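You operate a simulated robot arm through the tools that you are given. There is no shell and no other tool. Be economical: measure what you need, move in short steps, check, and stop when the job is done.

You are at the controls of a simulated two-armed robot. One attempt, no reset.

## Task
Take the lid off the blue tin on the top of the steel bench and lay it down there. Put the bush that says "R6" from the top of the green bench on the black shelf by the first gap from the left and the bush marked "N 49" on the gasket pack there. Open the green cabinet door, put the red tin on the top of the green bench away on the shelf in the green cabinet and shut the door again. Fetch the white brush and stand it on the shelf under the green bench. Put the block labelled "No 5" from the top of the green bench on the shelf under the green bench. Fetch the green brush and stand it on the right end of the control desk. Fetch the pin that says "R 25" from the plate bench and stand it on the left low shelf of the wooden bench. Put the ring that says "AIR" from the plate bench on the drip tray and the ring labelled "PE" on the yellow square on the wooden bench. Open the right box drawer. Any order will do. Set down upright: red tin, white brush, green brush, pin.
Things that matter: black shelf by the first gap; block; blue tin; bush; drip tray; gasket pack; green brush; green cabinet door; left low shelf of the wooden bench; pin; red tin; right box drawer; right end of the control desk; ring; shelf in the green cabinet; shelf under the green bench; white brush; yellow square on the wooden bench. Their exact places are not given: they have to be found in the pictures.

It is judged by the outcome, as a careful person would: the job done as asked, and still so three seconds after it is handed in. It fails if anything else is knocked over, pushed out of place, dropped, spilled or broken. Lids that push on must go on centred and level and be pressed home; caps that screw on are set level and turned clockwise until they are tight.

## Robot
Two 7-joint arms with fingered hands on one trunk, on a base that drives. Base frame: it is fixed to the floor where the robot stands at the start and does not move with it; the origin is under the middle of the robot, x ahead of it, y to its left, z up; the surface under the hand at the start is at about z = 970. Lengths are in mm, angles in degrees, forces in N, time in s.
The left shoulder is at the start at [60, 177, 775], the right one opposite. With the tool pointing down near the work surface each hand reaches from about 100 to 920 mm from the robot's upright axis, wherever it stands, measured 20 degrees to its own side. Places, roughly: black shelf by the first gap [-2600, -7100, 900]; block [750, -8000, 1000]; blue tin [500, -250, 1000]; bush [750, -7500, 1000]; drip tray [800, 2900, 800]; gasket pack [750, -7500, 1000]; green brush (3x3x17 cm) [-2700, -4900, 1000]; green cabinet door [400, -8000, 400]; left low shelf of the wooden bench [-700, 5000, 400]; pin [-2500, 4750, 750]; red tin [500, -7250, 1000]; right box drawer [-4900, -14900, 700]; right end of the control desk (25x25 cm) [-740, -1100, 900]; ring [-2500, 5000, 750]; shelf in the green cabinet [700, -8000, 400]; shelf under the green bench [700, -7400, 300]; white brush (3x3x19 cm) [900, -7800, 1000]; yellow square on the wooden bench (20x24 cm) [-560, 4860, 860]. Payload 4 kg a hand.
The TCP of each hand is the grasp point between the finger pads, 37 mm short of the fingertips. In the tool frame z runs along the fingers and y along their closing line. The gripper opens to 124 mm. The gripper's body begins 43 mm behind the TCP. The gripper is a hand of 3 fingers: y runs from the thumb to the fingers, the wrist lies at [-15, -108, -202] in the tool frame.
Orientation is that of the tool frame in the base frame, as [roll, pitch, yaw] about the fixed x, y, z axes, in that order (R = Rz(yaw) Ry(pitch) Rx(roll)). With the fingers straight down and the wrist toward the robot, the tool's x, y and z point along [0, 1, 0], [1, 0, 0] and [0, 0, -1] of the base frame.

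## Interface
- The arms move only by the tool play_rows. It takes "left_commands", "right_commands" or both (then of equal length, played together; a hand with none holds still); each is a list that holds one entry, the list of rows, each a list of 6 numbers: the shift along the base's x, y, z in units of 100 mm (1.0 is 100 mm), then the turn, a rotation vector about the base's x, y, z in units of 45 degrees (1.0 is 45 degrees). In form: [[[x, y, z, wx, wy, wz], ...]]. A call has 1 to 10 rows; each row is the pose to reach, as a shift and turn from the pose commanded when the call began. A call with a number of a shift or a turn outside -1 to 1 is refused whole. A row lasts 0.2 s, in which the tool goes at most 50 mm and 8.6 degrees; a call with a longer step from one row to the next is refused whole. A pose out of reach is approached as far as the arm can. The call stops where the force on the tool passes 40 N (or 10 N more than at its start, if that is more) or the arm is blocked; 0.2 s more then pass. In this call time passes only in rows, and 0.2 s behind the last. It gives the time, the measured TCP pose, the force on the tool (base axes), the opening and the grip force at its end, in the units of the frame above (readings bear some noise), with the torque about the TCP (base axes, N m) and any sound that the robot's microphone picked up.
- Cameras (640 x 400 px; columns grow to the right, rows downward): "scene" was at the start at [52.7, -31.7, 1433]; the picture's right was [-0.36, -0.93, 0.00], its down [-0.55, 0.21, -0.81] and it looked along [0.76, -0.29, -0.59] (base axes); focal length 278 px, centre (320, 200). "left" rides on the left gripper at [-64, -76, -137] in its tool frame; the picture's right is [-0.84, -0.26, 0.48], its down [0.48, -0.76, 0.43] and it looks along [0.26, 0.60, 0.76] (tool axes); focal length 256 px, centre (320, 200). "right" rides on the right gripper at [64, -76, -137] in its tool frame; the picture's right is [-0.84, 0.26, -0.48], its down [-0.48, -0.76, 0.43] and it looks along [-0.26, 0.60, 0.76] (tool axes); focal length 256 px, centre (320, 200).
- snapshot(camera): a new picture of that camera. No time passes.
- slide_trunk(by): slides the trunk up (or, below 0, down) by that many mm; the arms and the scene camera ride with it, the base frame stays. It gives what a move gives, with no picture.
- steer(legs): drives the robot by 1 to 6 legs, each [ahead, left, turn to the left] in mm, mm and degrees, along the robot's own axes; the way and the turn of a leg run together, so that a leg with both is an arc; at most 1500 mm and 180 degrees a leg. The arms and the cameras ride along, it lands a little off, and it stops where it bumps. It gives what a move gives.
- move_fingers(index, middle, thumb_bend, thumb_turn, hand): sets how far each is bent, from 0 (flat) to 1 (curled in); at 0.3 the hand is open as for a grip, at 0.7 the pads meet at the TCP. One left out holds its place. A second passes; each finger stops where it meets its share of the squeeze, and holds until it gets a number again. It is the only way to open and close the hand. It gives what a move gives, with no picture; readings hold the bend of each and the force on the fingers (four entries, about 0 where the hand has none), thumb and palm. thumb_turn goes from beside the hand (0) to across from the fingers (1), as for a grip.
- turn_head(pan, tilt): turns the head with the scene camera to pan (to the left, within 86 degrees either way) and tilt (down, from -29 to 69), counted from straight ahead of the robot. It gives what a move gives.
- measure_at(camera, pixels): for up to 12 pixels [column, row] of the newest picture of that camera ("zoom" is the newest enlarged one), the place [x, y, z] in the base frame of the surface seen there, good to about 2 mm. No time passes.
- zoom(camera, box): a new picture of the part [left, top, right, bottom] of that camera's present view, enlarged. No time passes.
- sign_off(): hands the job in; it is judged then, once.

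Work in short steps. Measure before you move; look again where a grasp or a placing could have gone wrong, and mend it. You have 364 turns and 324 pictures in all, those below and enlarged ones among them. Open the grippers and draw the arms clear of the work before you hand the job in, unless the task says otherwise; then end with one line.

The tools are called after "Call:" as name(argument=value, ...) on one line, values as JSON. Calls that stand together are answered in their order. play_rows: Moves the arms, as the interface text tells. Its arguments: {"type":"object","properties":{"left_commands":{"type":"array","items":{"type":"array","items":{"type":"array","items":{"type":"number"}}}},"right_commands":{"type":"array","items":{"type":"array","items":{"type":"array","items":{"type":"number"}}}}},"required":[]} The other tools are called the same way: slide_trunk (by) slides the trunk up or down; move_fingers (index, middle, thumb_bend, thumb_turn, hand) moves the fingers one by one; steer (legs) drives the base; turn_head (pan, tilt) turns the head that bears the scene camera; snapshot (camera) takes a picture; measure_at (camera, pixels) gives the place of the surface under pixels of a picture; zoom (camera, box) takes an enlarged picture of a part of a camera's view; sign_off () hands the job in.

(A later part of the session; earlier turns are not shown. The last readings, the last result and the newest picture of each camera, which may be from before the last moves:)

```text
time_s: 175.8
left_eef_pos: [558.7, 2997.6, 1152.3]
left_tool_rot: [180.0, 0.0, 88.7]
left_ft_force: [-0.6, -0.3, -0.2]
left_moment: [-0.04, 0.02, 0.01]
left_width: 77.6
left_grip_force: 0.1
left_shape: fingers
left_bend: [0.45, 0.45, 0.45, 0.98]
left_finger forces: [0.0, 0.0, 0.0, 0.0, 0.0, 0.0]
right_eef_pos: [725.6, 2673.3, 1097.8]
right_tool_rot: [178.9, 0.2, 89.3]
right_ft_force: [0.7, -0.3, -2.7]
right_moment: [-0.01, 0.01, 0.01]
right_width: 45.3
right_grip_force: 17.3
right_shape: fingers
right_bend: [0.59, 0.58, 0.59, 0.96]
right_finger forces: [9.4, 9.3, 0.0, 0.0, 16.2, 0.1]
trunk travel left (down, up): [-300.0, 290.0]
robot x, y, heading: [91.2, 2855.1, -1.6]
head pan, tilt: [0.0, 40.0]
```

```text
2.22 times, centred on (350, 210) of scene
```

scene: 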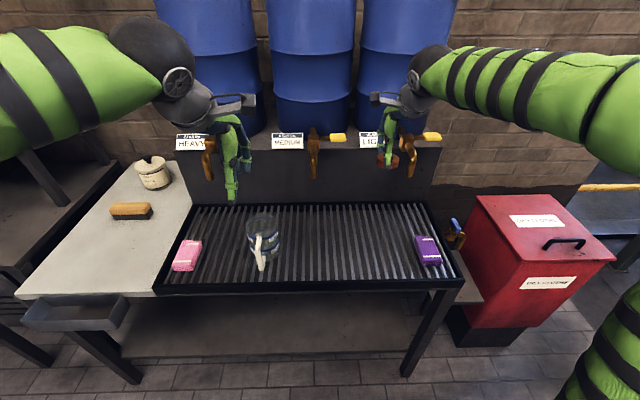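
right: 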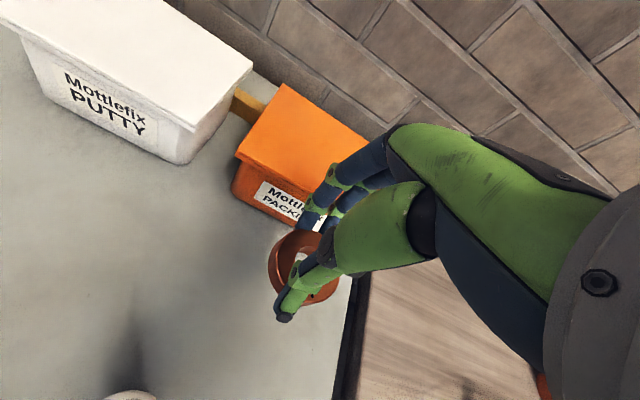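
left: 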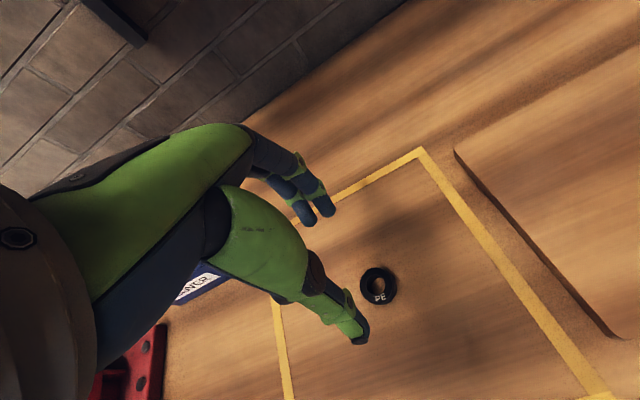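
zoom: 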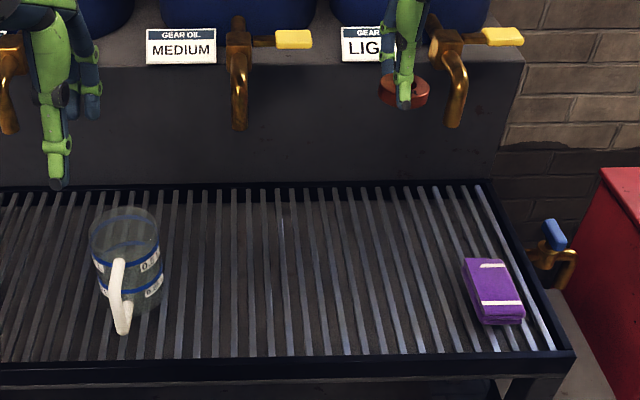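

Grate top z≈750. Target (740,2720): lower the ring there in steps (TCP contact expected ≈795).

Call:
play_rows(right_commands=[[[0.1, 0.47, 0, 0, 0, 0], [0.1, 0.47, -0.45, 0, 0, 0], [0.1, 0.47, -0.9, 0, 0, 0], [0.1, 0.47, -1.0, 0, 0, 0]]])

Call:
play_rows(right_commands=[[[0, 0, -0.4, 0, 0, 0], [0, 0, -0.8, 0, 0, 0], [0, 0, -1.0, 0, 0, 0]]])

Call:
play_rows(right_commands=[[[0, 0, -0.4, 0, 0, 0], [0, 0, -0.7, 0, 0, 0], [0, 0, -0.9, 0, 0, 0], [0, 0, -0.97, 0, 0, 0], [0, 0, -1.0, 0, 0, 0]]])

Call:
snapshot(camera="right")

```text
time_s: 176.8
left_eef_pos: [559.4, 2997.5, 1152.7]
left_tool_rot: [-179.9, 0.0, 88.7]
left_ft_force: [0.2, -0.6, -0.1]
left_moment: [0.01, 0.01, -0.02]
left_width: 77.6
left_grip_force: 0.0
left_shape: fingers
left_bend: [0.45, 0.45, 0.45, 0.98]
left_finger forces: [0.1, 0.0, 0.0, 0.0, 0.1, 0.0]
right_eef_pos: [736.2, 2720.2, 998.1]
right_tool_rot: [178.9, 0.2, 89.3]
right_ft_force: [0.3, 0.8, -1.6]
right_moment: [-0.01, 0.01, 0.01]
right_width: 45.4
right_grip_force: 17.6
right_shape: fingers
right_bend: [0.59, 0.58, 0.59, 0.96]
right_finger forces: [9.4, 9.4, 0.0, 0.0, 16.3, 0.1]
trunk travel left (down, up): [-300.0, 290.0]
robot x, y, heading: [89.3, 2851.7, -1.1]
head pan, tilt: [0.0, 40.0]
```

```text
time_s: 177.6
left_eef_pos: [558.8, 2997.2, 1151.8]
left_tool_rot: [-180.0, 0.1, 88.7]
left_ft_force: [1.5, -0.1, 0.4]
left_moment: [-0.02, 0.0, 0.02]
left_width: 77.8
left_grip_force: 0.1
left_shape: fingers
left_bend: [0.45, 0.45, 0.45, 0.98]
left_finger forces: [0.1, 0.1, 0.0, 0.0, 0.0, 0.1]
right_eef_pos: [734.6, 2719.5, 899.4]
right_tool_rot: [179.0, 0.2, 89.3]
right_ft_force: [-0.1, 0.2, -1.9]
right_moment: [0.0, 0.03, 0.0]
right_width: 45.2
right_grip_force: 17.4
right_shape: fingers
right_bend: [0.59, 0.58, 0.59, 0.96]
right_finger forces: [9.4, 9.5, 0.1, 0.1, 16.1, 0.1]
trunk travel left (down, up): [-300.0, 290.0]
robot x, y, heading: [85.2, 2855.1, -1.2]
head pan, tilt: [0.0, 40.0]
```

```text
time_s: 178.8
left_eef_pos: [559.5, 2996.4, 1152.0]
left_tool_rot: [-179.9, 0.0, 88.7]
left_ft_force: [0.4, -0.9, 0.1]
left_moment: [-0.04, -0.02, 0.0]
left_width: 77.4
left_grip_force: 0.2
left_shape: fingers
left_bend: [0.45, 0.45, 0.45, 0.98]
left_finger forces: [0.0, 0.0, 0.0, 0.0, 0.1, 0.1]
right_eef_pos: [734.7, 2720.4, 798.4]
right_tool_rot: [178.9, 0.1, 89.4]
right_ft_force: [0.2, 1.6, 0.6]
right_moment: [0.02, -0.05, 0.05]
right_width: 44.7
right_grip_force: 18.0
right_shape: fingers
right_bend: [0.59, 0.58, 0.59, 0.96]
right_finger forces: [9.3, 9.5, 0.0, 0.0, 16.3, 0.0]
trunk travel left (down, up): [-300.0, 290.0]
robot x, y, heading: [85.0, 2853.4, -1.7]
head pan, tilt: [0.0, 40.0]
```

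```text
234 pictures are left
```

right: 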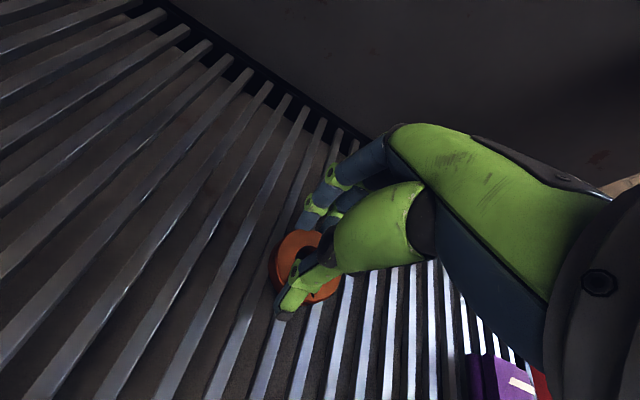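

It touches the slats. I lower 3 mm more, open, and lift.

Call:
play_rows(right_commands=[[[0, 0, -0.03, 0, 0, 0]]])

Call:
move_fingers(hand="right", index=0.42, middle=0.42, thumb_bend=0.42)

Call:
play_rows(right_commands=[[[0, 0, 0.2, 0, 0, 0], [0, 0, 0.6, 0, 0, 0], [0, 0, 1.0, 0, 0, 0]]])

Call:
snapshot(camera="right")

```text
time_s: 179.2
left_eef_pos: [557.4, 2997.4, 1154.0]
left_tool_rot: [179.9, 0.0, 88.6]
left_ft_force: [0.4, -0.5, 0.0]
left_moment: [0.01, -0.03, 0.0]
left_width: 77.7
left_grip_force: 0.1
left_shape: fingers
left_bend: [0.45, 0.45, 0.45, 0.98]
left_finger forces: [0.0, 0.0, 0.0, 0.1, 0.0, 0.0]
right_eef_pos: [734.9, 2720.5, 795.2]
right_tool_rot: [178.9, 0.1, 89.3]
right_ft_force: [-2.1, 0.9, 12.1]
right_moment: [0.0, -0.03, 0.01]
right_width: 45.1
right_grip_force: 20.7
right_shape: fingers
right_bend: [0.59, 0.58, 0.59, 0.96]
right_finger forces: [9.4, 10.7, 0.0, 0.0, 21.5, 0.0]
trunk travel left (down, up): [-300.0, 290.0]
robot x, y, heading: [89.7, 2856.5, -1.4]
head pan, tilt: [0.0, 40.0]
```

```text
time_s: 180.2
left_eef_pos: [559.5, 2997.5, 1153.4]
left_tool_rot: [180.0, 0.0, 88.6]
left_ft_force: [-0.1, 0.0, 0.7]
left_moment: [0.03, 0.0, -0.01]
left_width: 77.6
left_grip_force: 0.1
left_shape: fingers
left_bend: [0.45, 0.45, 0.45, 0.98]
left_finger forces: [0.1, 0.0, 0.1, 0.1, 0.0, 0.1]
right_eef_pos: [735.6, 2720.8, 794.0]
right_tool_rot: [179.1, 0.2, 89.4]
right_ft_force: [0.2, 0.2, -0.1]
right_moment: [-0.02, 0.01, 0.0]
right_width: 86.9
right_grip_force: 0.1
right_shape: fingers
right_bend: [0.42, 0.42, 0.42, 0.97]
right_finger forces: [0.0, 0.0, 0.1, 0.0, 0.0, 0.0]
trunk travel left (down, up): [-300.0, 290.0]
robot x, y, heading: [84.3, 2854.7, -1.6]
head pan, tilt: [0.0, 40.0]
```

```text
time_s: 181.0
left_eef_pos: [558.6, 2997.1, 1152.0]
left_tool_rot: [180.0, 0.1, 88.6]
left_ft_force: [-0.5, -0.6, 0.0]
left_moment: [-0.01, -0.01, 0.0]
left_width: 77.7
left_grip_force: 0.1
left_shape: fingers
left_bend: [0.45, 0.45, 0.45, 0.98]
left_finger forces: [0.0, 0.0, 0.0, 0.0, 0.0, 0.0]
right_eef_pos: [736.2, 2721.3, 892.4]
right_tool_rot: [179.0, 0.2, 89.3]
right_ft_force: [0.0, -0.2, -1.1]
right_moment: [0.02, 0.02, 0.03]
right_width: 87.3
right_grip_force: 0.1
right_shape: fingers
right_bend: [0.42, 0.42, 0.42, 0.97]
right_finger forces: [0.0, 0.0, 0.0, 0.0, 0.0, 0.0]
trunk travel left (down, up): [-300.0, 290.0]
robot x, y, heading: [85.3, 2855.5, -1.4]
head pan, tilt: [0.0, 40.0]
```

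```text
233 pictures are left
```

right: 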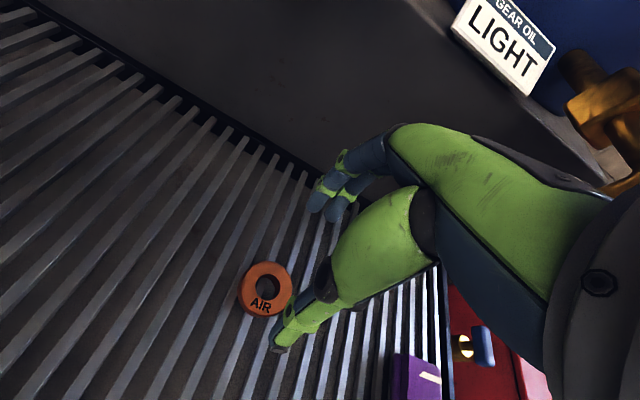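

AIR lies on the tray. I retract the right hand and head for the other side of the hall.

Call:
play_rows(right_commands=[[[-0.2, 0, 0.4, 0, 0, 0], [-0.4, 0, 0.8, 0, 0, 0], [-0.7, 0, 1.0, 0, 0, 0], [-1.0, 0, 1.0, 0, 0, 0]]])

Call:
play_rows(right_commands=[[[-0.2, -0.2, 0.3, 0, 0, 0], [-0.6, -0.4, 0.5, 0, 0, 0], [-0.9, -0.6, 0.7, 0, 0, 0]]])

Call:
steer(legs=[[-150, 0, 0], [0, 0, -88.6], [1300, 0, 0]])

Call:
turn_head(pan=0, tilt=20)

Call:
snapshot(camera="scene")

```text
time_s: 182.0
left_eef_pos: [559.7, 2996.6, 1152.2]
left_tool_rot: [180.0, -0.1, 88.5]
left_ft_force: [0.1, -0.5, -0.6]
left_moment: [-0.03, 0.01, -0.01]
left_width: 77.5
left_grip_force: 0.1
left_shape: fingers
left_bend: [0.45, 0.45, 0.45, 0.98]
left_finger forces: [0.0, 0.0, 0.1, 0.1, 0.0, 0.1]
right_eef_pos: [635.1, 2720.3, 994.4]
right_tool_rot: [179.0, 0.2, 89.3]
right_ft_force: [-0.4, -0.1, -1.0]
right_moment: [0.01, -0.01, -0.01]
right_width: 87.0
right_grip_force: 0.1
right_shape: fingers
right_bend: [0.42, 0.42, 0.42, 0.98]
right_finger forces: [0.1, 0.0, 0.0, 0.1, 0.0, 0.0]
trunk travel left (down, up): [-300.0, 290.0]
robot x, y, heading: [85.0, 2856.4, -1.5]
head pan, tilt: [0.0, 40.0]
```

```text
time_s: 182.8
left_eef_pos: [558.2, 2996.1, 1152.5]
left_tool_rot: [-180.0, 0.1, 88.6]
left_ft_force: [-0.6, -0.1, 0.9]
left_moment: [0.01, 0.01, 0.02]
left_width: 77.5
left_grip_force: 0.0
left_shape: fingers
left_bend: [0.45, 0.45, 0.45, 0.98]
left_finger forces: [0.0, 0.1, 0.1, 0.0, 0.0, 0.0]
right_eef_pos: [545.0, 2661.5, 1064.0]
right_tool_rot: [178.8, 0.2, 89.3]
right_ft_force: [-0.1, -0.3, 1.1]
right_moment: [-0.04, 0.02, 0.01]
right_width: 86.8
right_grip_force: 0.0
right_shape: fingers
right_bend: [0.42, 0.42, 0.42, 0.98]
right_finger forces: [0.0, 0.0, 0.1, 0.0, 0.0, 0.0]
trunk travel left (down, up): [-300.0, 290.0]
robot x, y, heading: [80.0, 2855.4, -1.2]
head pan, tilt: [0.0, 40.0]
```

```text
time_s: 194.1
left_eef_pos: [89.4, 1090.6, 1152.3]
left_tool_rot: [179.9, 0.0, 0.2]
left_ft_force: [0.7, 0.2, -0.6]
left_moment: [-0.01, 0.0, 0.02]
left_width: 77.6
left_grip_force: 0.1
left_shape: fingers
left_bend: [0.45, 0.45, 0.45, 0.98]
left_finger forces: [0.0, 0.0, 0.1, 0.1, 0.0, 0.0]
right_eef_pos: [-245.9, 1094.7, 1064.3]
right_tool_rot: [179.0, 0.2, 0.8]
right_ft_force: [0.4, -0.2, -0.2]
right_moment: [0.01, 0.01, -0.01]
right_width: 87.0
right_grip_force: 0.1
right_shape: fingers
right_bend: [0.42, 0.42, 0.42, 0.98]
right_finger forces: [0.0, 0.0, 0.1, 0.0, 0.0, 0.1]
trunk travel left (down, up): [-300.0, 290.0]
robot x, y, heading: [-64.7, 1562.3, -89.8]
head pan, tilt: [0.0, 40.0]
```

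```text
time_s: 194.9
left_eef_pos: [89.0, 1090.5, 1151.4]
left_tool_rot: [180.0, 0.1, 0.0]
left_ft_force: [0.7, 0.5, -0.6]
left_moment: [0.03, 0.02, -0.02]
left_width: 77.9
left_grip_force: 0.0
left_shape: fingers
left_bend: [0.45, 0.45, 0.45, 0.98]
left_finger forces: [0.0, 0.0, 0.0, 0.0, 0.0, 0.0]
right_eef_pos: [-245.8, 1094.7, 1063.0]
right_tool_rot: [179.1, 0.2, 0.7]
right_ft_force: [-0.4, -0.1, -0.1]
right_moment: [-0.01, 0.01, 0.01]
right_width: 87.0
right_grip_force: 0.0
right_shape: fingers
right_bend: [0.42, 0.42, 0.42, 0.98]
right_finger forces: [0.0, 0.1, 0.0, 0.0, 0.1, 0.1]
trunk travel left (down, up): [-300.0, 290.0]
robot x, y, heading: [-62.1, 1562.8, -89.9]
head pan, tilt: [0.0, 20.0]
```

```text
232 pictures are left
```

scene: 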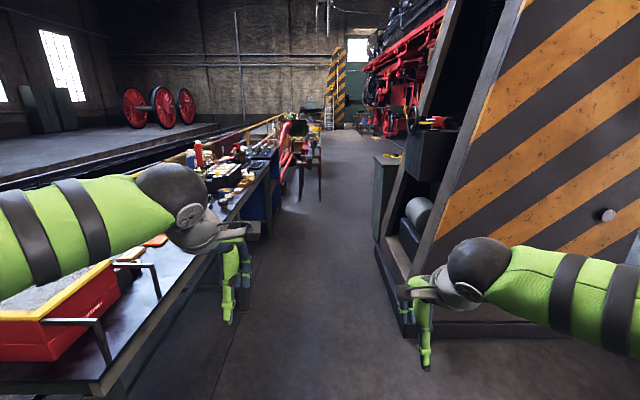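

The passage runs between the steel bench and the striped stand. I measure its width.

Call:
measure_at(camera="scene", pixels=[[150, 310], [220, 215], [270, 205], [408, 335], [380, 260], [395, 250], [300, 180], [320, 190], [400, 195], [380, 175], [320, 280], [440, 230]])

```text
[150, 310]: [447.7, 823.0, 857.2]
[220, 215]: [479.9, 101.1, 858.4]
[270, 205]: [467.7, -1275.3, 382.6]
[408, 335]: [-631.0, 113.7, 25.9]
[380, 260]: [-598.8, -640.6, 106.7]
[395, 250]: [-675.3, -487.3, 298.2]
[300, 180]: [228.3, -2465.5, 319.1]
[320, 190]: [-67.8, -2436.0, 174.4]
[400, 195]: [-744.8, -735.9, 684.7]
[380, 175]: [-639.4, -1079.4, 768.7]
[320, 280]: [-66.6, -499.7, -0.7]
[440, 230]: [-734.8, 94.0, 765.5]
```

Passage spans x -600…440; I stay at x≈-80 and drive down to y≈-1400.

Call:
steer(legs=[[1500, 10, 0], [1400, 0, 0]])

Call:
turn_head(pan=-75, tilt=30)

Call:
snapshot(camera="scene")

Call:
turn_head(pan=0, tilt=15)

Call:
snapshot(camera="scene")

```text
refused: leg 1 is longer than a leg can be; nothing moved
```

```text
time_s: 196.4
left_eef_pos: [89.8, 1090.7, 1151.3]
left_tool_rot: [179.9, -0.1, 0.1]
left_ft_force: [-0.4, 0.0, -1.4]
left_moment: [0.0, 0.01, -0.02]
left_width: 77.7
left_grip_force: 0.1
left_shape: fingers
left_bend: [0.45, 0.45, 0.45, 0.98]
left_finger forces: [0.1, 0.1, 0.1, 0.1, 0.0, 0.0]
right_eef_pos: [-245.3, 1095.2, 1063.5]
right_tool_rot: [179.0, 0.2, 0.7]
right_ft_force: [0.2, 0.2, -0.2]
right_moment: [0.0, 0.0, 0.02]
right_width: 87.0
right_grip_force: 0.0
right_shape: fingers
right_bend: [0.42, 0.42, 0.42, 0.98]
right_finger forces: [0.0, 0.0, 0.0, 0.1, 0.1, 0.1]
trunk travel left (down, up): [-300.0, 290.0]
robot x, y, heading: [-62.5, 1558.2, -89.7]
head pan, tilt: [-75.0, 30.0]
```

```text
231 pictures are left
```

scene: 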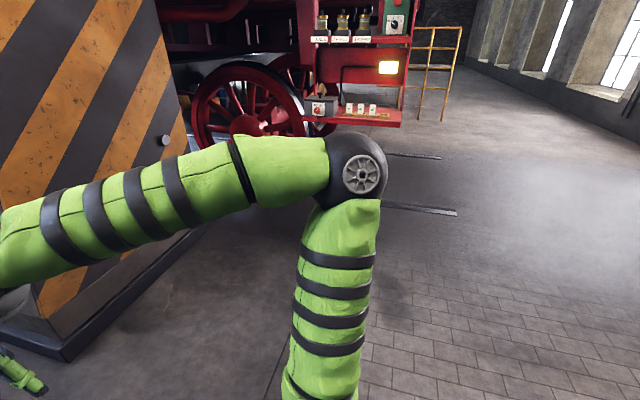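

```text
time_s: 197.8
left_eef_pos: [89.2, 1090.6, 1152.0]
left_tool_rot: [-180.0, 0.0, 0.1]
left_ft_force: [-0.5, 0.4, -0.5]
left_moment: [-0.01, 0.0, 0.03]
left_width: 77.7
left_grip_force: 0.0
left_shape: fingers
left_bend: [0.45, 0.45, 0.45, 0.98]
left_finger forces: [0.0, 0.0, 0.0, 0.1, 0.1, 0.0]
right_eef_pos: [-246.0, 1095.2, 1064.0]
right_tool_rot: [179.0, 0.2, 0.8]
right_ft_force: [0.9, -0.7, 0.4]
right_moment: [0.02, 0.01, -0.01]
right_width: 87.1
right_grip_force: 0.1
right_shape: fingers
right_bend: [0.42, 0.42, 0.42, 0.98]
right_finger forces: [0.1, 0.1, 0.1, 0.0, 0.0, 0.1]
trunk travel left (down, up): [-300.0, 290.0]
robot x, y, heading: [-66.6, 1562.0, -90.0]
head pan, tilt: [0.0, 15.0]
```

```text
230 pictures are left
```

scene: 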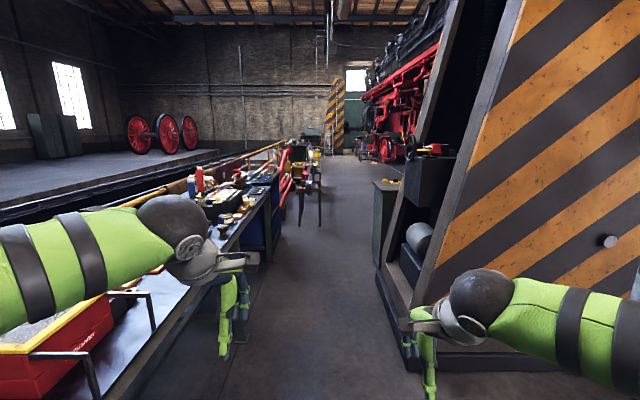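

Leg length was just over the limit; I drive in 1450 mm legs.

Call:
steer(legs=[[1450, 0, 0], [1450, 0, 0]])

Call:
turn_head(pan=-75, tilt=30)

Call:
snapshot(camera="scene")

Call:
turn_head(pan=0, tilt=15)

Call:
snapshot(camera="scene")

```text
time_s: 211.9
left_eef_pos: [38.0, -1821.3, 1151.2]
left_tool_rot: [180.0, -0.1, -1.7]
left_ft_force: [0.5, -0.7, -0.5]
left_moment: [-0.04, -0.05, -0.02]
left_width: 77.7
left_grip_force: 0.1
left_shape: fingers
left_bend: [0.45, 0.45, 0.45, 0.98]
left_finger forces: [0.0, 0.0, 0.0, 0.0, 0.0, 0.1]
right_eef_pos: [-296.2, -1806.9, 1064.4]
right_tool_rot: [179.1, 0.1, -0.9]
right_ft_force: [0.8, 0.4, -0.5]
right_moment: [0.01, 0.01, 0.0]
right_width: 87.0
right_grip_force: 0.1
right_shape: fingers
right_bend: [0.42, 0.42, 0.42, 0.98]
right_finger forces: [0.1, 0.0, 0.0, 0.1, 0.1, 0.1]
trunk travel left (down, up): [-300.0, 290.0]
robot x, y, heading: [-100.8, -1344.5, -91.8]
head pan, tilt: [0.0, 15.0]
```

```text
time_s: 213.3
left_eef_pos: [38.1, -1820.9, 1151.4]
left_tool_rot: [180.0, 0.0, -1.7]
left_ft_force: [0.0, 0.2, 0.4]
left_moment: [0.01, 0.04, -0.02]
left_width: 77.9
left_grip_force: 0.1
left_shape: fingers
left_bend: [0.45, 0.45, 0.45, 0.98]
left_finger forces: [0.0, 0.0, 0.0, 0.1, 0.0, 0.0]
right_eef_pos: [-297.1, -1806.7, 1063.8]
right_tool_rot: [179.1, 0.1, -1.0]
right_ft_force: [0.4, 0.1, 0.0]
right_moment: [0.02, 0.01, 0.02]
right_width: 87.1
right_grip_force: 0.0
right_shape: fingers
right_bend: [0.42, 0.42, 0.42, 0.98]
right_finger forces: [0.1, 0.0, 0.1, 0.1, 0.0, 0.0]
trunk travel left (down, up): [-300.0, 290.0]
robot x, y, heading: [-102.9, -1344.5, -91.5]
head pan, tilt: [-75.0, 30.0]
```

```text
229 pictures are left
```

scene: 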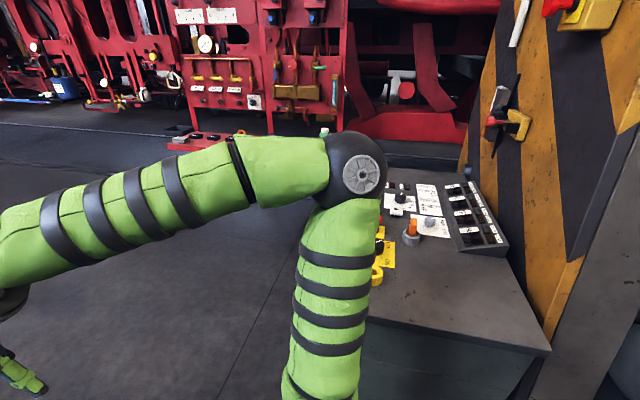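

```text
time_s: 214.8
left_eef_pos: [38.4, -1821.0, 1152.1]
left_tool_rot: [-179.9, 0.1, -1.8]
left_ft_force: [0.6, 0.1, 0.3]
left_moment: [0.0, 0.02, 0.01]
left_width: 77.4
left_grip_force: 0.0
left_shape: fingers
left_bend: [0.45, 0.45, 0.45, 0.98]
left_finger forces: [0.0, 0.0, 0.1, 0.0, 0.0, 0.0]
right_eef_pos: [-296.8, -1807.1, 1063.2]
right_tool_rot: [179.0, 0.1, -0.9]
right_ft_force: [-1.0, -0.8, 0.3]
right_moment: [0.01, -0.02, 0.02]
right_width: 87.0
right_grip_force: 0.1
right_shape: fingers
right_bend: [0.42, 0.42, 0.42, 0.98]
right_finger forces: [0.0, 0.1, 0.0, 0.0, 0.0, 0.1]
trunk travel left (down, up): [-300.0, 290.0]
robot x, y, heading: [-102.3, -1349.4, -91.9]
head pan, tilt: [0.0, 15.0]
```

```text
228 pictures are left
```

scene: 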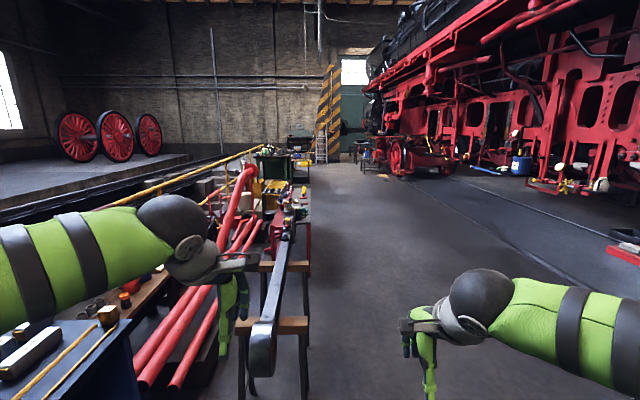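

The desk's near, empty end (≈(-740,-1100)) is its right end. Ahead the aisle is open; I measure points toward the locomotive where the green brush should be.

Call:
measure_at(camera="scene", pixels=[[300, 320], [262, 370], [310, 190], [620, 255], [600, 180], [550, 190], [520, 165], [420, 160], [480, 200], [560, 280], [370, 175], [400, 300]])

Call:
zoom(camera="scene", box=[340, 60, 640, 280])

```text
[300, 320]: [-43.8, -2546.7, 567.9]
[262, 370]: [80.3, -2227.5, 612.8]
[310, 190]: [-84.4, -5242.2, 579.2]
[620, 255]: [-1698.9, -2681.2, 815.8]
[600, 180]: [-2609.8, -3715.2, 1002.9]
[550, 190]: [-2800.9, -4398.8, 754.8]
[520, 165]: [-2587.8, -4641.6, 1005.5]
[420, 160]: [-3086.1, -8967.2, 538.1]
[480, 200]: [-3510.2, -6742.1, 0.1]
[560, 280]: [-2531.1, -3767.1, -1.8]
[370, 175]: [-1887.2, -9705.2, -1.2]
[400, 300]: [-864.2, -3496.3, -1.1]
```

```text
1.82 times, centred on (490, 170) of scene
```

zoom: 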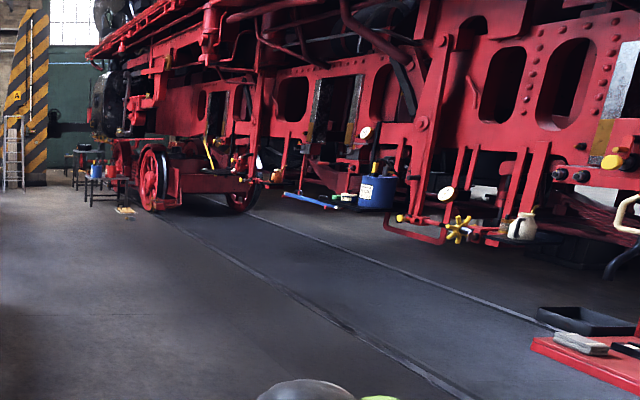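

I drive diagonally to about (-1350,-4900) and turn to face the locomotive (-x).

Call:
steer(legs=[[1190, -380, 0], [1190, -380, 0], [1190, -380, 0], [0, 0, -88]])

Call:
turn_head(pan=0, tilt=15)

Call:
snapshot(camera="scene")

```text
time_s: 236.7
left_eef_pos: [-1762.6, -5077.0, 1151.9]
left_tool_rot: [179.9, 0.0, -88.5]
left_ft_force: [0.3, -0.1, -0.4]
left_moment: [0.0, 0.01, 0.01]
left_width: 77.6
left_grip_force: 0.1
left_shape: fingers
left_bend: [0.45, 0.45, 0.45, 0.98]
left_finger forces: [0.1, 0.0, 0.0, 0.0, 0.0, 0.0]
right_eef_pos: [-1767.5, -4740.5, 1063.9]
right_tool_rot: [179.0, 0.2, -87.8]
right_ft_force: [0.0, -0.7, 0.2]
right_moment: [0.02, -0.01, -0.02]
right_width: 87.1
right_grip_force: 0.1
right_shape: fingers
right_bend: [0.42, 0.42, 0.42, 0.98]
right_finger forces: [0.0, 0.1, 0.0, 0.0, 0.0, 0.1]
trunk travel left (down, up): [-300.0, 290.0]
robot x, y, heading: [-1299.7, -4906.9, -178.6]
head pan, tilt: [0.0, 15.0]
```

```text
time_s: 237.3
left_eef_pos: [-1762.7, -5076.3, 1151.7]
left_tool_rot: [-179.9, 0.0, -88.5]
left_ft_force: [0.2, -0.5, -0.2]
left_moment: [0.01, 0.01, 0.02]
left_width: 77.7
left_grip_force: 0.1
left_shape: fingers
left_bend: [0.45, 0.45, 0.45, 0.98]
left_finger forces: [0.1, 0.0, 0.1, 0.1, 0.1, 0.0]
right_eef_pos: [-1766.5, -4741.2, 1062.6]
right_tool_rot: [179.0, 0.2, -87.8]
right_ft_force: [0.1, 0.6, -0.5]
right_moment: [-0.06, -0.01, 0.02]
right_width: 87.0
right_grip_force: 0.1
right_shape: fingers
right_bend: [0.42, 0.42, 0.42, 0.98]
right_finger forces: [0.0, 0.0, 0.0, 0.0, 0.0, 0.1]
trunk travel left (down, up): [-300.0, 290.0]
robot x, y, heading: [-1298.6, -4911.5, -178.5]
head pan, tilt: [0.0, 15.0]
```

```text
226 pictures are left
```

scene: 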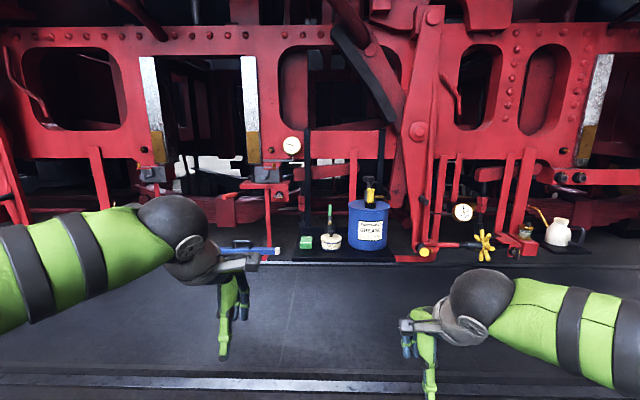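

The green brush with a white base stands at (330,228). I zoom and measure.

Call:
zoom(camera="scene", box=[260, 160, 420, 270])

Call:
measure_at(camera="scene", pixels=[[330, 208], [330, 222], [330, 236], [330, 246], [306, 243], [320, 255], [370, 230], [340, 257], [300, 257], [390, 185], [353, 180], [291, 146]])

```text
3.64 times, centred on (340, 215) of scene
```

zoom: 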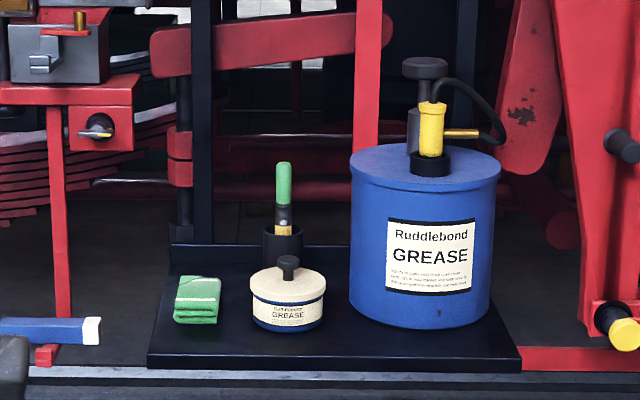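

```text
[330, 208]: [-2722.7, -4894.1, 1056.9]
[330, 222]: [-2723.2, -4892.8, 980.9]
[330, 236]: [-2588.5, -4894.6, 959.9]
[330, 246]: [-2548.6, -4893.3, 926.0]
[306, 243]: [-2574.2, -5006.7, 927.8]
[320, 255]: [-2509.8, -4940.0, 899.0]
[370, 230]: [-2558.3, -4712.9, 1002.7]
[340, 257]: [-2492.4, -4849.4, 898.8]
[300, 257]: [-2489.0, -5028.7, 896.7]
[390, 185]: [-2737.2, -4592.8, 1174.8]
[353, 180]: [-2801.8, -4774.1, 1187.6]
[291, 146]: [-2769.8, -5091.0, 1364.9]
```

The brush stands bristles-down in a black cup at (-2723,-4893), top ≈1070. I check the structure around it and the floor in front.

Call:
measure_at(camera="scene", pixels=[[330, 160], [330, 120], [310, 190], [302, 200], [330, 262], [330, 300], [330, 370], [330, 383], [330, 180], [280, 250], [400, 215], [330, 196]])

Call:
measure_at(camera="zoom", pixels=[[283, 165], [283, 195], [278, 200], [290, 200], [283, 215], [270, 240], [297, 235], [283, 260], [265, 230], [302, 228]])

```text
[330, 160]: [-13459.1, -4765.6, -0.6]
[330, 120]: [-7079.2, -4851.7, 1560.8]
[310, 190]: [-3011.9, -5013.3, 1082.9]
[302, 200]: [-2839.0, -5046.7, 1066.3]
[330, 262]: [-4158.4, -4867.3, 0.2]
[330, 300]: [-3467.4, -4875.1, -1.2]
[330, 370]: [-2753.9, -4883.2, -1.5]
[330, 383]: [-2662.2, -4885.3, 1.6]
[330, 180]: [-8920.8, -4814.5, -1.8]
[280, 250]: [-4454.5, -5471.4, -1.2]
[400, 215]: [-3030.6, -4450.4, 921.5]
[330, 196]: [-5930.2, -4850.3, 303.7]
```

```text
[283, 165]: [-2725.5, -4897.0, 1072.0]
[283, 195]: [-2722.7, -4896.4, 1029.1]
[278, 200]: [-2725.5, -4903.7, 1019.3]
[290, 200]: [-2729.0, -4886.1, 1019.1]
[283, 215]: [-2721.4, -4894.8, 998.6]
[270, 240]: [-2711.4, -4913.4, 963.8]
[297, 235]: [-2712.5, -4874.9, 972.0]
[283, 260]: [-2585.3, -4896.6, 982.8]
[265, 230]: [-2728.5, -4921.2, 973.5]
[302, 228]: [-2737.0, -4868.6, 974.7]
```

Brush handle centre ≈(-2733,-4896), cup top 975. I'll use the left hand from above. First retract the right arm and raise the left, then approach.

Call:
play_rows(right_commands=[[[0.3, 0.1, 0.1, 0, 0, 0], [0.6, 0.2, 0.2, 0, 0, 0], [0.9, 0.3, 0.3, 0, 0, 0]]], left_commands=[[[0, 0, 0.3, 0, 0, 0], [0, 0, 0.6, 0, 0, 0], [0, 0, 0.8, 0, 0, 0]]])

Call:
steer(legs=[[660, -60, -1.5]])

Call:
turn_head(pan=0, tilt=30)

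Call:
snapshot(camera="scene")

Call:
snapshot(camera="left")

```text
time_s: 238.1
left_eef_pos: [-1761.7, -5076.8, 1232.9]
left_tool_rot: [-179.9, 0.0, -88.6]
left_ft_force: [0.4, -0.2, 0.0]
left_moment: [-0.02, 0.0, 0.02]
left_width: 77.4
left_grip_force: 0.0
left_shape: fingers
left_bend: [0.45, 0.45, 0.45, 0.98]
left_finger forces: [0.1, 0.0, 0.0, 0.0, 0.1, 0.0]
right_eef_pos: [-1676.5, -4712.8, 1095.9]
right_tool_rot: [178.8, 0.2, -87.7]
right_ft_force: [-0.6, 0.1, -0.2]
right_moment: [0.01, -0.01, -0.01]
right_width: 87.0
right_grip_force: 0.1
right_shape: fingers
right_bend: [0.42, 0.42, 0.42, 0.98]
right_finger forces: [0.0, 0.0, 0.0, 0.0, 0.0, 0.0]
trunk travel left (down, up): [-300.0, 290.0]
robot x, y, heading: [-1297.9, -4911.3, -178.5]
head pan, tilt: [0.0, 15.0]
```

```text
time_s: 241.8
left_eef_pos: [-2427.8, -5016.8, 1232.4]
left_tool_rot: [-180.0, 0.0, -89.7]
left_ft_force: [0.4, 0.9, 0.2]
left_moment: [0.0, 0.03, 0.0]
left_width: 77.7
left_grip_force: 0.0
left_shape: fingers
left_bend: [0.45, 0.45, 0.45, 0.98]
left_finger forces: [0.1, 0.0, 0.0, 0.1, 0.1, 0.1]
right_eef_pos: [-2335.3, -4654.7, 1094.6]
right_tool_rot: [179.0, 0.2, -88.9]
right_ft_force: [-0.3, 0.6, 0.1]
right_moment: [-0.03, 0.02, -0.03]
right_width: 86.9
right_grip_force: 0.0
right_shape: fingers
right_bend: [0.42, 0.42, 0.42, 0.98]
right_finger forces: [0.1, 0.0, 0.0, 0.1, 0.0, 0.0]
trunk travel left (down, up): [-300.0, 290.0]
robot x, y, heading: [-1959.7, -4857.2, -179.7]
head pan, tilt: [0.0, 15.0]
```

```text
time_s: 242.6
left_eef_pos: [-2429.3, -5016.7, 1232.5]
left_tool_rot: [-180.0, 0.0, -89.8]
left_ft_force: [0.0, 0.9, -0.3]
left_moment: [-0.02, -0.03, -0.01]
left_width: 77.8
left_grip_force: 0.0
left_shape: fingers
left_bend: [0.45, 0.45, 0.45, 0.98]
left_finger forces: [0.0, 0.0, 0.1, 0.1, 0.1, 0.0]
right_eef_pos: [-2335.8, -4653.8, 1095.1]
right_tool_rot: [178.9, 0.2, -88.9]
right_ft_force: [-0.9, 0.0, 0.1]
right_moment: [0.0, -0.01, -0.03]
right_width: 87.0
right_grip_force: 0.1
right_shape: fingers
right_bend: [0.42, 0.42, 0.42, 0.98]
right_finger forces: [0.1, 0.0, 0.0, 0.0, 0.0, 0.0]
trunk travel left (down, up): [-300.0, 290.0]
robot x, y, heading: [-1960.9, -4854.8, -179.8]
head pan, tilt: [0.0, 30.0]
```

```text
224 pictures are left
```

scene: 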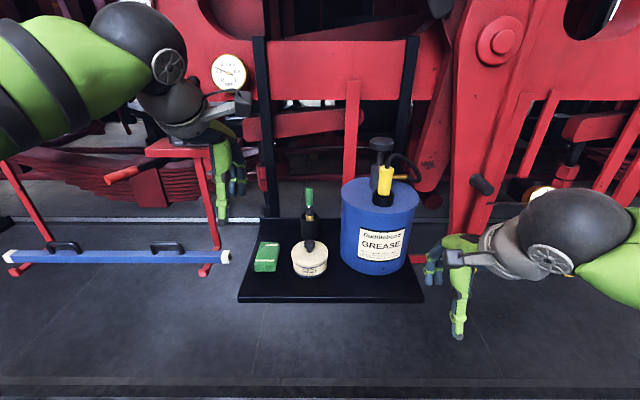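

```text
223 pictures are left
```

left: 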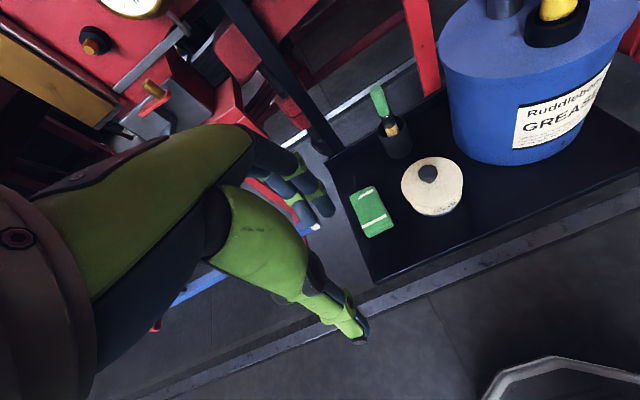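

I refine the brush position with the left camera and check the loco parts near the left hand.

Call:
measure_at(camera="left", pixels=[[375, 88], [380, 100], [384, 110], [390, 128], [395, 140], [380, 125], [405, 125], [300, 120], [250, 90], [310, 30], [425, 60], [330, 130]])

Call:
measure_at(camera="scene", pixels=[[308, 190], [308, 200], [308, 208], [180, 150], [155, 170], [350, 40], [265, 150], [350, 120], [230, 70]])

```text
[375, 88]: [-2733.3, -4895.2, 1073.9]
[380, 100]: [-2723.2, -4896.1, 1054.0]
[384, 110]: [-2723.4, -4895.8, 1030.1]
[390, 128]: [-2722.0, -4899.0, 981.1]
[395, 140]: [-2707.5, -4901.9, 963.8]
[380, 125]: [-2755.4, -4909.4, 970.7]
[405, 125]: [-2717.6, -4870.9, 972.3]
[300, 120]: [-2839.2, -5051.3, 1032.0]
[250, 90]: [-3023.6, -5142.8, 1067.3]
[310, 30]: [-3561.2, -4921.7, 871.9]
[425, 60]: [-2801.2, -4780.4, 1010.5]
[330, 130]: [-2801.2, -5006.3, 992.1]
```

```text
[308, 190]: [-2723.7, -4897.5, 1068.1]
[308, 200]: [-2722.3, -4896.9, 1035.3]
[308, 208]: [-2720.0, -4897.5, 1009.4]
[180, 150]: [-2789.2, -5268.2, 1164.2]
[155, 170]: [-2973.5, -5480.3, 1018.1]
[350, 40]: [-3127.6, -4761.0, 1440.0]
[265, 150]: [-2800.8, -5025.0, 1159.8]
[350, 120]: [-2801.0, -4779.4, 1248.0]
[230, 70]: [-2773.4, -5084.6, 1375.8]
```

Brush centre ≈(-2732,-4897). I move the left hand sideways +120, then forward 300 at z 1232.

Call:
play_rows(left_commands=[[[-0.1, 0.4, 0, 0, 0, 0], [-0.3, 0.8, 0, 0, 0, 0], [-0.6, 1.0, 0, 0, 0, 0], [-1.0, 1.0, 0, 0, 0, 0]]])

Call:
play_rows(left_commands=[[[-0.4, 0.1, 0, 0, 0, 0], [-0.8, 0.2, 0, 0, 0, 0], [-1.0, 0.2, 0, 0, 0, 0]]])

Call:
play_rows(left_commands=[[[-0.4, 0, 0, 0, 0, 0], [-0.8, 0, 0, 0, 0, 0], [-1.0, 0, -0.3, 0, 0, 0], [-1.0, 0, -0.6, 0, 0, 0]]])

Call:
snapshot(camera="left")

Call:
snapshot(camera="scene")

```text
time_s: 243.6
left_eef_pos: [-2529.4, -4915.4, 1232.3]
left_tool_rot: [-180.0, 0.0, -89.6]
left_ft_force: [0.1, 0.6, -0.5]
left_moment: [0.01, 0.0, -0.01]
left_width: 77.5
left_grip_force: 0.0
left_shape: fingers
left_bend: [0.45, 0.45, 0.45, 0.98]
left_finger forces: [0.0, 0.1, 0.0, 0.1, 0.0, 0.1]
right_eef_pos: [-2335.0, -4653.2, 1095.6]
right_tool_rot: [178.9, 0.2, -89.0]
right_ft_force: [-0.2, -0.9, -0.3]
right_moment: [0.04, 0.01, 0.0]
right_width: 87.2
right_grip_force: 0.1
right_shape: fingers
right_bend: [0.42, 0.42, 0.42, 0.98]
right_finger forces: [0.0, 0.1, 0.0, 0.0, 0.0, 0.0]
trunk travel left (down, up): [-300.0, 290.0]
robot x, y, heading: [-1963.2, -4857.4, -179.5]
head pan, tilt: [0.0, 30.0]
```

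```text
time_s: 244.4
left_eef_pos: [-2629.7, -4898.5, 1234.3]
left_tool_rot: [-179.9, 0.0, -89.7]
left_ft_force: [0.1, 0.5, -0.5]
left_moment: [-0.01, 0.03, 0.01]
left_width: 77.5
left_grip_force: 0.0
left_shape: fingers
left_bend: [0.45, 0.45, 0.45, 0.98]
left_finger forces: [0.0, 0.0, 0.1, 0.1, 0.1, 0.0]
right_eef_pos: [-2336.6, -4654.2, 1095.9]
right_tool_rot: [179.0, 0.2, -88.9]
right_ft_force: [-0.7, -0.3, -0.5]
right_moment: [-0.02, -0.04, -0.02]
right_width: 87.2
right_grip_force: 0.1
right_shape: fingers
right_bend: [0.42, 0.42, 0.42, 0.98]
right_finger forces: [0.0, 0.0, 0.1, 0.0, 0.1, 0.1]
trunk travel left (down, up): [-300.0, 290.0]
robot x, y, heading: [-1961.7, -4862.0, -179.6]
head pan, tilt: [0.0, 30.0]
```

```text
time_s: 245.4
left_eef_pos: [-2734.2, -4896.1, 1173.4]
left_tool_rot: [-179.8, -0.1, -89.6]
left_ft_force: [0.4, 0.1, -0.5]
left_moment: [0.01, 0.01, 0.01]
left_width: 77.6
left_grip_force: 0.2
left_shape: fingers
left_bend: [0.45, 0.45, 0.45, 0.98]
left_finger forces: [0.0, 0.1, 0.0, 0.0, 0.0, 0.0]
left hand out of reach, approached as far as the arm can: row 2, 3, 4
right_eef_pos: [-2335.5, -4653.0, 1094.1]
right_tool_rot: [179.0, 0.1, -89.0]
right_ft_force: [-0.3, -1.2, -0.6]
right_moment: [0.03, 0.01, -0.04]
right_width: 87.1
right_grip_force: 0.1
right_shape: fingers
right_bend: [0.42, 0.42, 0.42, 0.98]
right_finger forces: [0.0, 0.0, 0.0, 0.1, 0.0, 0.1]
trunk travel left (down, up): [-300.0, 290.0]
robot x, y, heading: [-1959.5, -4858.2, -179.8]
head pan, tilt: [0.0, 30.0]
```

```text
222 pictures are left
```

left: 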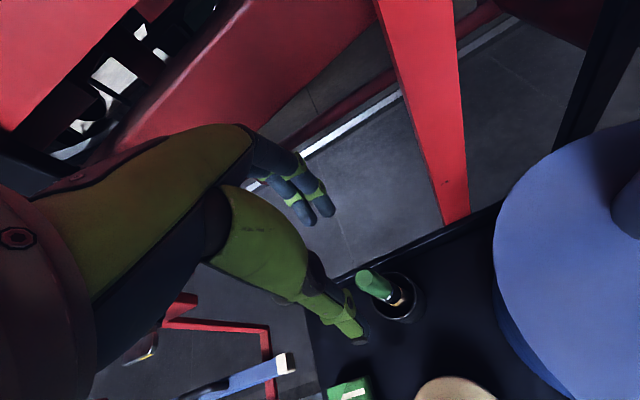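

```text
221 pictures are left
```

scene: 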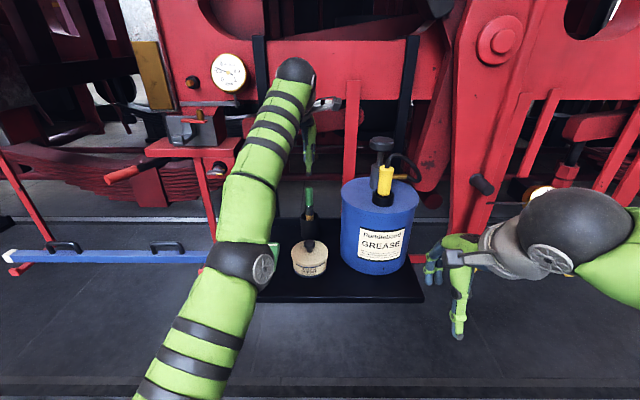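

The brush top appears at (368,278), predicted (362,279) – aligned. Descend to z≈1038.

Call:
play_rows(left_commands=[[[0, 0, -0.4, 0, 0, 0], [0, 0, -0.8, 0, 0, 0], [0, 0, -1.0, 0, 0, 0]]])

Call:
play_rows(left_commands=[[[0, 0, -0.2, 0, 0, 0], [0, 0, -0.36, 0, 0, 0]]])

Call:
snapshot(camera="left")

Call:
zoom(camera="scene", box=[240, 100, 400, 260])

```text
time_s: 246.2
left_eef_pos: [-2776.1, -4879.7, 1097.3]
left_tool_rot: [-179.7, 0.0, -89.7]
left_ft_force: [-0.2, 0.1, -0.8]
left_moment: [-0.02, -0.01, -0.04]
left_width: 77.6
left_grip_force: 0.0
left_shape: fingers
left_bend: [0.45, 0.45, 0.45, 0.98]
left_finger forces: [0.0, 0.0, 0.0, 0.0, 0.1, 0.0]
left hand out of reach, approached as far as the arm can: row 1, 2, 3
right_eef_pos: [-2335.8, -4654.7, 1095.9]
right_tool_rot: [178.9, 0.3, -89.1]
right_ft_force: [0.7, 0.0, 0.7]
right_moment: [0.01, -0.02, 0.02]
right_width: 87.0
right_grip_force: 0.1
right_shape: fingers
right_bend: [0.42, 0.42, 0.42, 0.98]
right_finger forces: [0.0, 0.0, 0.0, 0.0, 0.0, 0.0]
trunk travel left (down, up): [-300.0, 290.0]
robot x, y, heading: [-1960.4, -4858.2, -179.7]
head pan, tilt: [0.0, 30.0]
```

```text
time_s: 246.8
left_eef_pos: [-2789.2, -4876.9, 1069.6]
left_tool_rot: [-179.9, 0.0, -89.7]
left_ft_force: [-0.7, -0.7, -0.5]
left_moment: [0.02, -0.01, -0.05]
left_width: 77.9
left_grip_force: 0.0
left_shape: fingers
left_bend: [0.45, 0.45, 0.45, 0.98]
left_finger forces: [0.0, 0.0, 0.1, 0.0, 0.1, 0.1]
left hand out of reach, approached as far as the arm can: row 1, 2
right_eef_pos: [-2335.8, -4653.4, 1095.7]
right_tool_rot: [179.0, 0.2, -89.0]
right_ft_force: [1.1, 0.3, 0.4]
right_moment: [-0.02, 0.0, -0.01]
right_width: 86.8
right_grip_force: 0.0
right_shape: fingers
right_bend: [0.42, 0.42, 0.42, 0.98]
right_finger forces: [0.1, 0.0, 0.0, 0.0, 0.0, 0.0]
trunk travel left (down, up): [-300.0, 290.0]
robot x, y, heading: [-1961.6, -4861.2, -179.7]
head pan, tilt: [0.0, 30.0]
```

```text
220 pictures are left
```

left: 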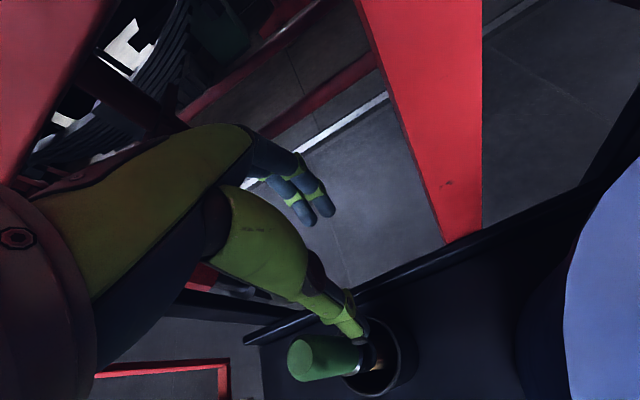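

```text
2.50 times, centred on (320, 180) of scene
```

zoom: 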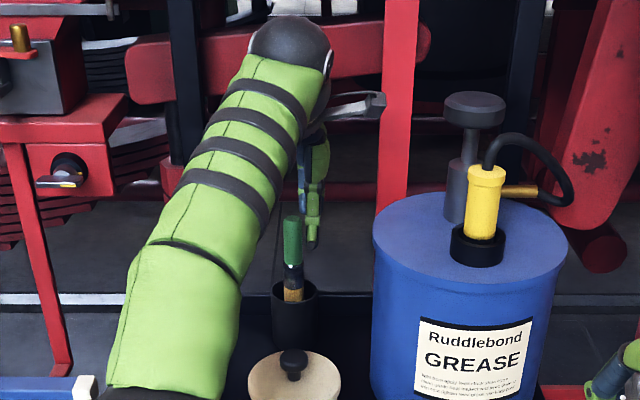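

The arm strayed forward (TCP x -2789, out-of-reach drift); nothing touched (force ≈0). I go straight back up and retreat, then try with the trunk raised.

Call:
play_rows(left_commands=[[[0, 0, 0.4, 0, 0, 0], [0, 0, 0.8, 0, 0, 0], [0, 0, 1.0, 0, 0, 0]]])

Call:
play_rows(left_commands=[[[0, 0, 0.3, 0, 0, 0], [0.2, 0, 0.6, 0, 0, 0], [0.6, 0, 0.8, 0, 0, 0], [1.0, 0, 0.9, 0, 0, 0]]])

Call:
play_rows(left_commands=[[[0.4, 0, -0.1, 0, 0, 0], [0.8, 0, -0.2, 0, 0, 0], [1.0, 0, -0.5, 0, 0, 0]]])

Call:
snapshot(camera="scene")

```text
time_s: 247.6
left_eef_pos: [-2757.5, -4888.2, 1138.4]
left_tool_rot: [179.9, 0.0, -89.7]
left_ft_force: [0.2, -0.2, -0.4]
left_moment: [-0.01, 0.01, -0.06]
left_width: 77.7
left_grip_force: 0.0
left_shape: fingers
left_bend: [0.45, 0.45, 0.45, 0.98]
left_finger forces: [0.0, 0.0, 0.0, 0.2, 0.0, 0.0]
left hand out of reach, approached as far as the arm can: row 1, 2, 3
right_eef_pos: [-2335.8, -4655.7, 1095.1]
right_tool_rot: [178.9, 0.2, -89.0]
right_ft_force: [-0.6, 0.1, 0.2]
right_moment: [0.0, 0.03, -0.01]
right_width: 87.0
right_grip_force: 0.1
right_shape: fingers
right_bend: [0.42, 0.42, 0.42, 0.98]
right_finger forces: [0.0, 0.0, 0.0, 0.0, 0.1, 0.0]
trunk travel left (down, up): [-300.0, 290.0]
robot x, y, heading: [-1962.6, -4860.2, -179.9]
head pan, tilt: [0.0, 30.0]
```

```text
time_s: 248.6
left_eef_pos: [-2654.5, -4888.6, 1230.4]
left_tool_rot: [-179.9, 0.1, -89.6]
left_ft_force: [-0.6, -0.7, 0.1]
left_moment: [-0.08, -0.02, -0.02]
left_width: 77.9
left_grip_force: 0.0
left_shape: fingers
left_bend: [0.45, 0.45, 0.45, 0.98]
left_finger forces: [0.0, 0.0, 0.0, 0.0, 0.0, 0.0]
left hand out of reach, approached as far as the arm can: row 1, 2
right_eef_pos: [-2334.6, -4655.1, 1096.6]
right_tool_rot: [178.9, 0.2, -89.0]
right_ft_force: [0.1, -1.0, -0.1]
right_moment: [0.01, -0.03, 0.02]
right_width: 87.1
right_grip_force: 0.1
right_shape: fingers
right_bend: [0.42, 0.42, 0.42, 0.98]
right_finger forces: [0.0, 0.0, 0.0, 0.1, 0.0, 0.0]
trunk travel left (down, up): [-300.0, 290.0]
robot x, y, heading: [-1959.7, -4859.9, -179.9]
head pan, tilt: [0.0, 30.0]
```

```text
time_s: 249.4
left_eef_pos: [-2555.9, -4889.2, 1184.4]
left_tool_rot: [179.9, 0.0, -89.8]
left_ft_force: [0.1, 0.2, -0.6]
left_moment: [0.04, -0.01, -0.01]
left_width: 77.8
left_grip_force: 0.1
left_shape: fingers
left_bend: [0.45, 0.45, 0.45, 0.98]
left_finger forces: [0.0, 0.0, 0.0, 0.1, 0.0, 0.0]
right_eef_pos: [-2335.8, -4654.3, 1096.0]
right_tool_rot: [179.0, 0.2, -89.0]
right_ft_force: [0.4, 0.0, 0.2]
right_moment: [0.02, 0.02, 0.02]
right_width: 87.0
right_grip_force: 0.0
right_shape: fingers
right_bend: [0.42, 0.42, 0.42, 0.98]
right_finger forces: [0.1, 0.1, 0.1, 0.0, 0.0, 0.0]
trunk travel left (down, up): [-300.0, 290.0]
robot x, y, heading: [-1963.9, -4863.1, -179.9]
head pan, tilt: [0.0, 30.0]
```

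```text
218 pictures are left
```

scene: 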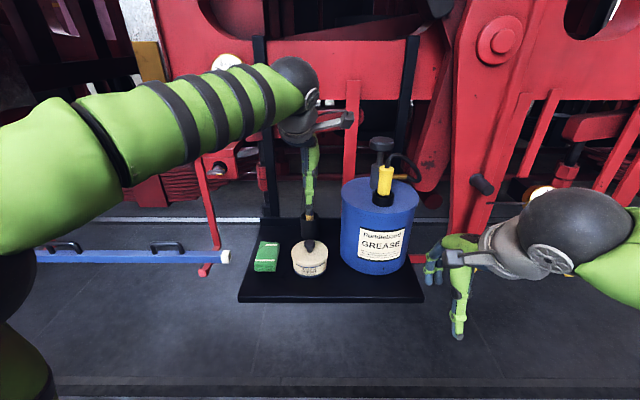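

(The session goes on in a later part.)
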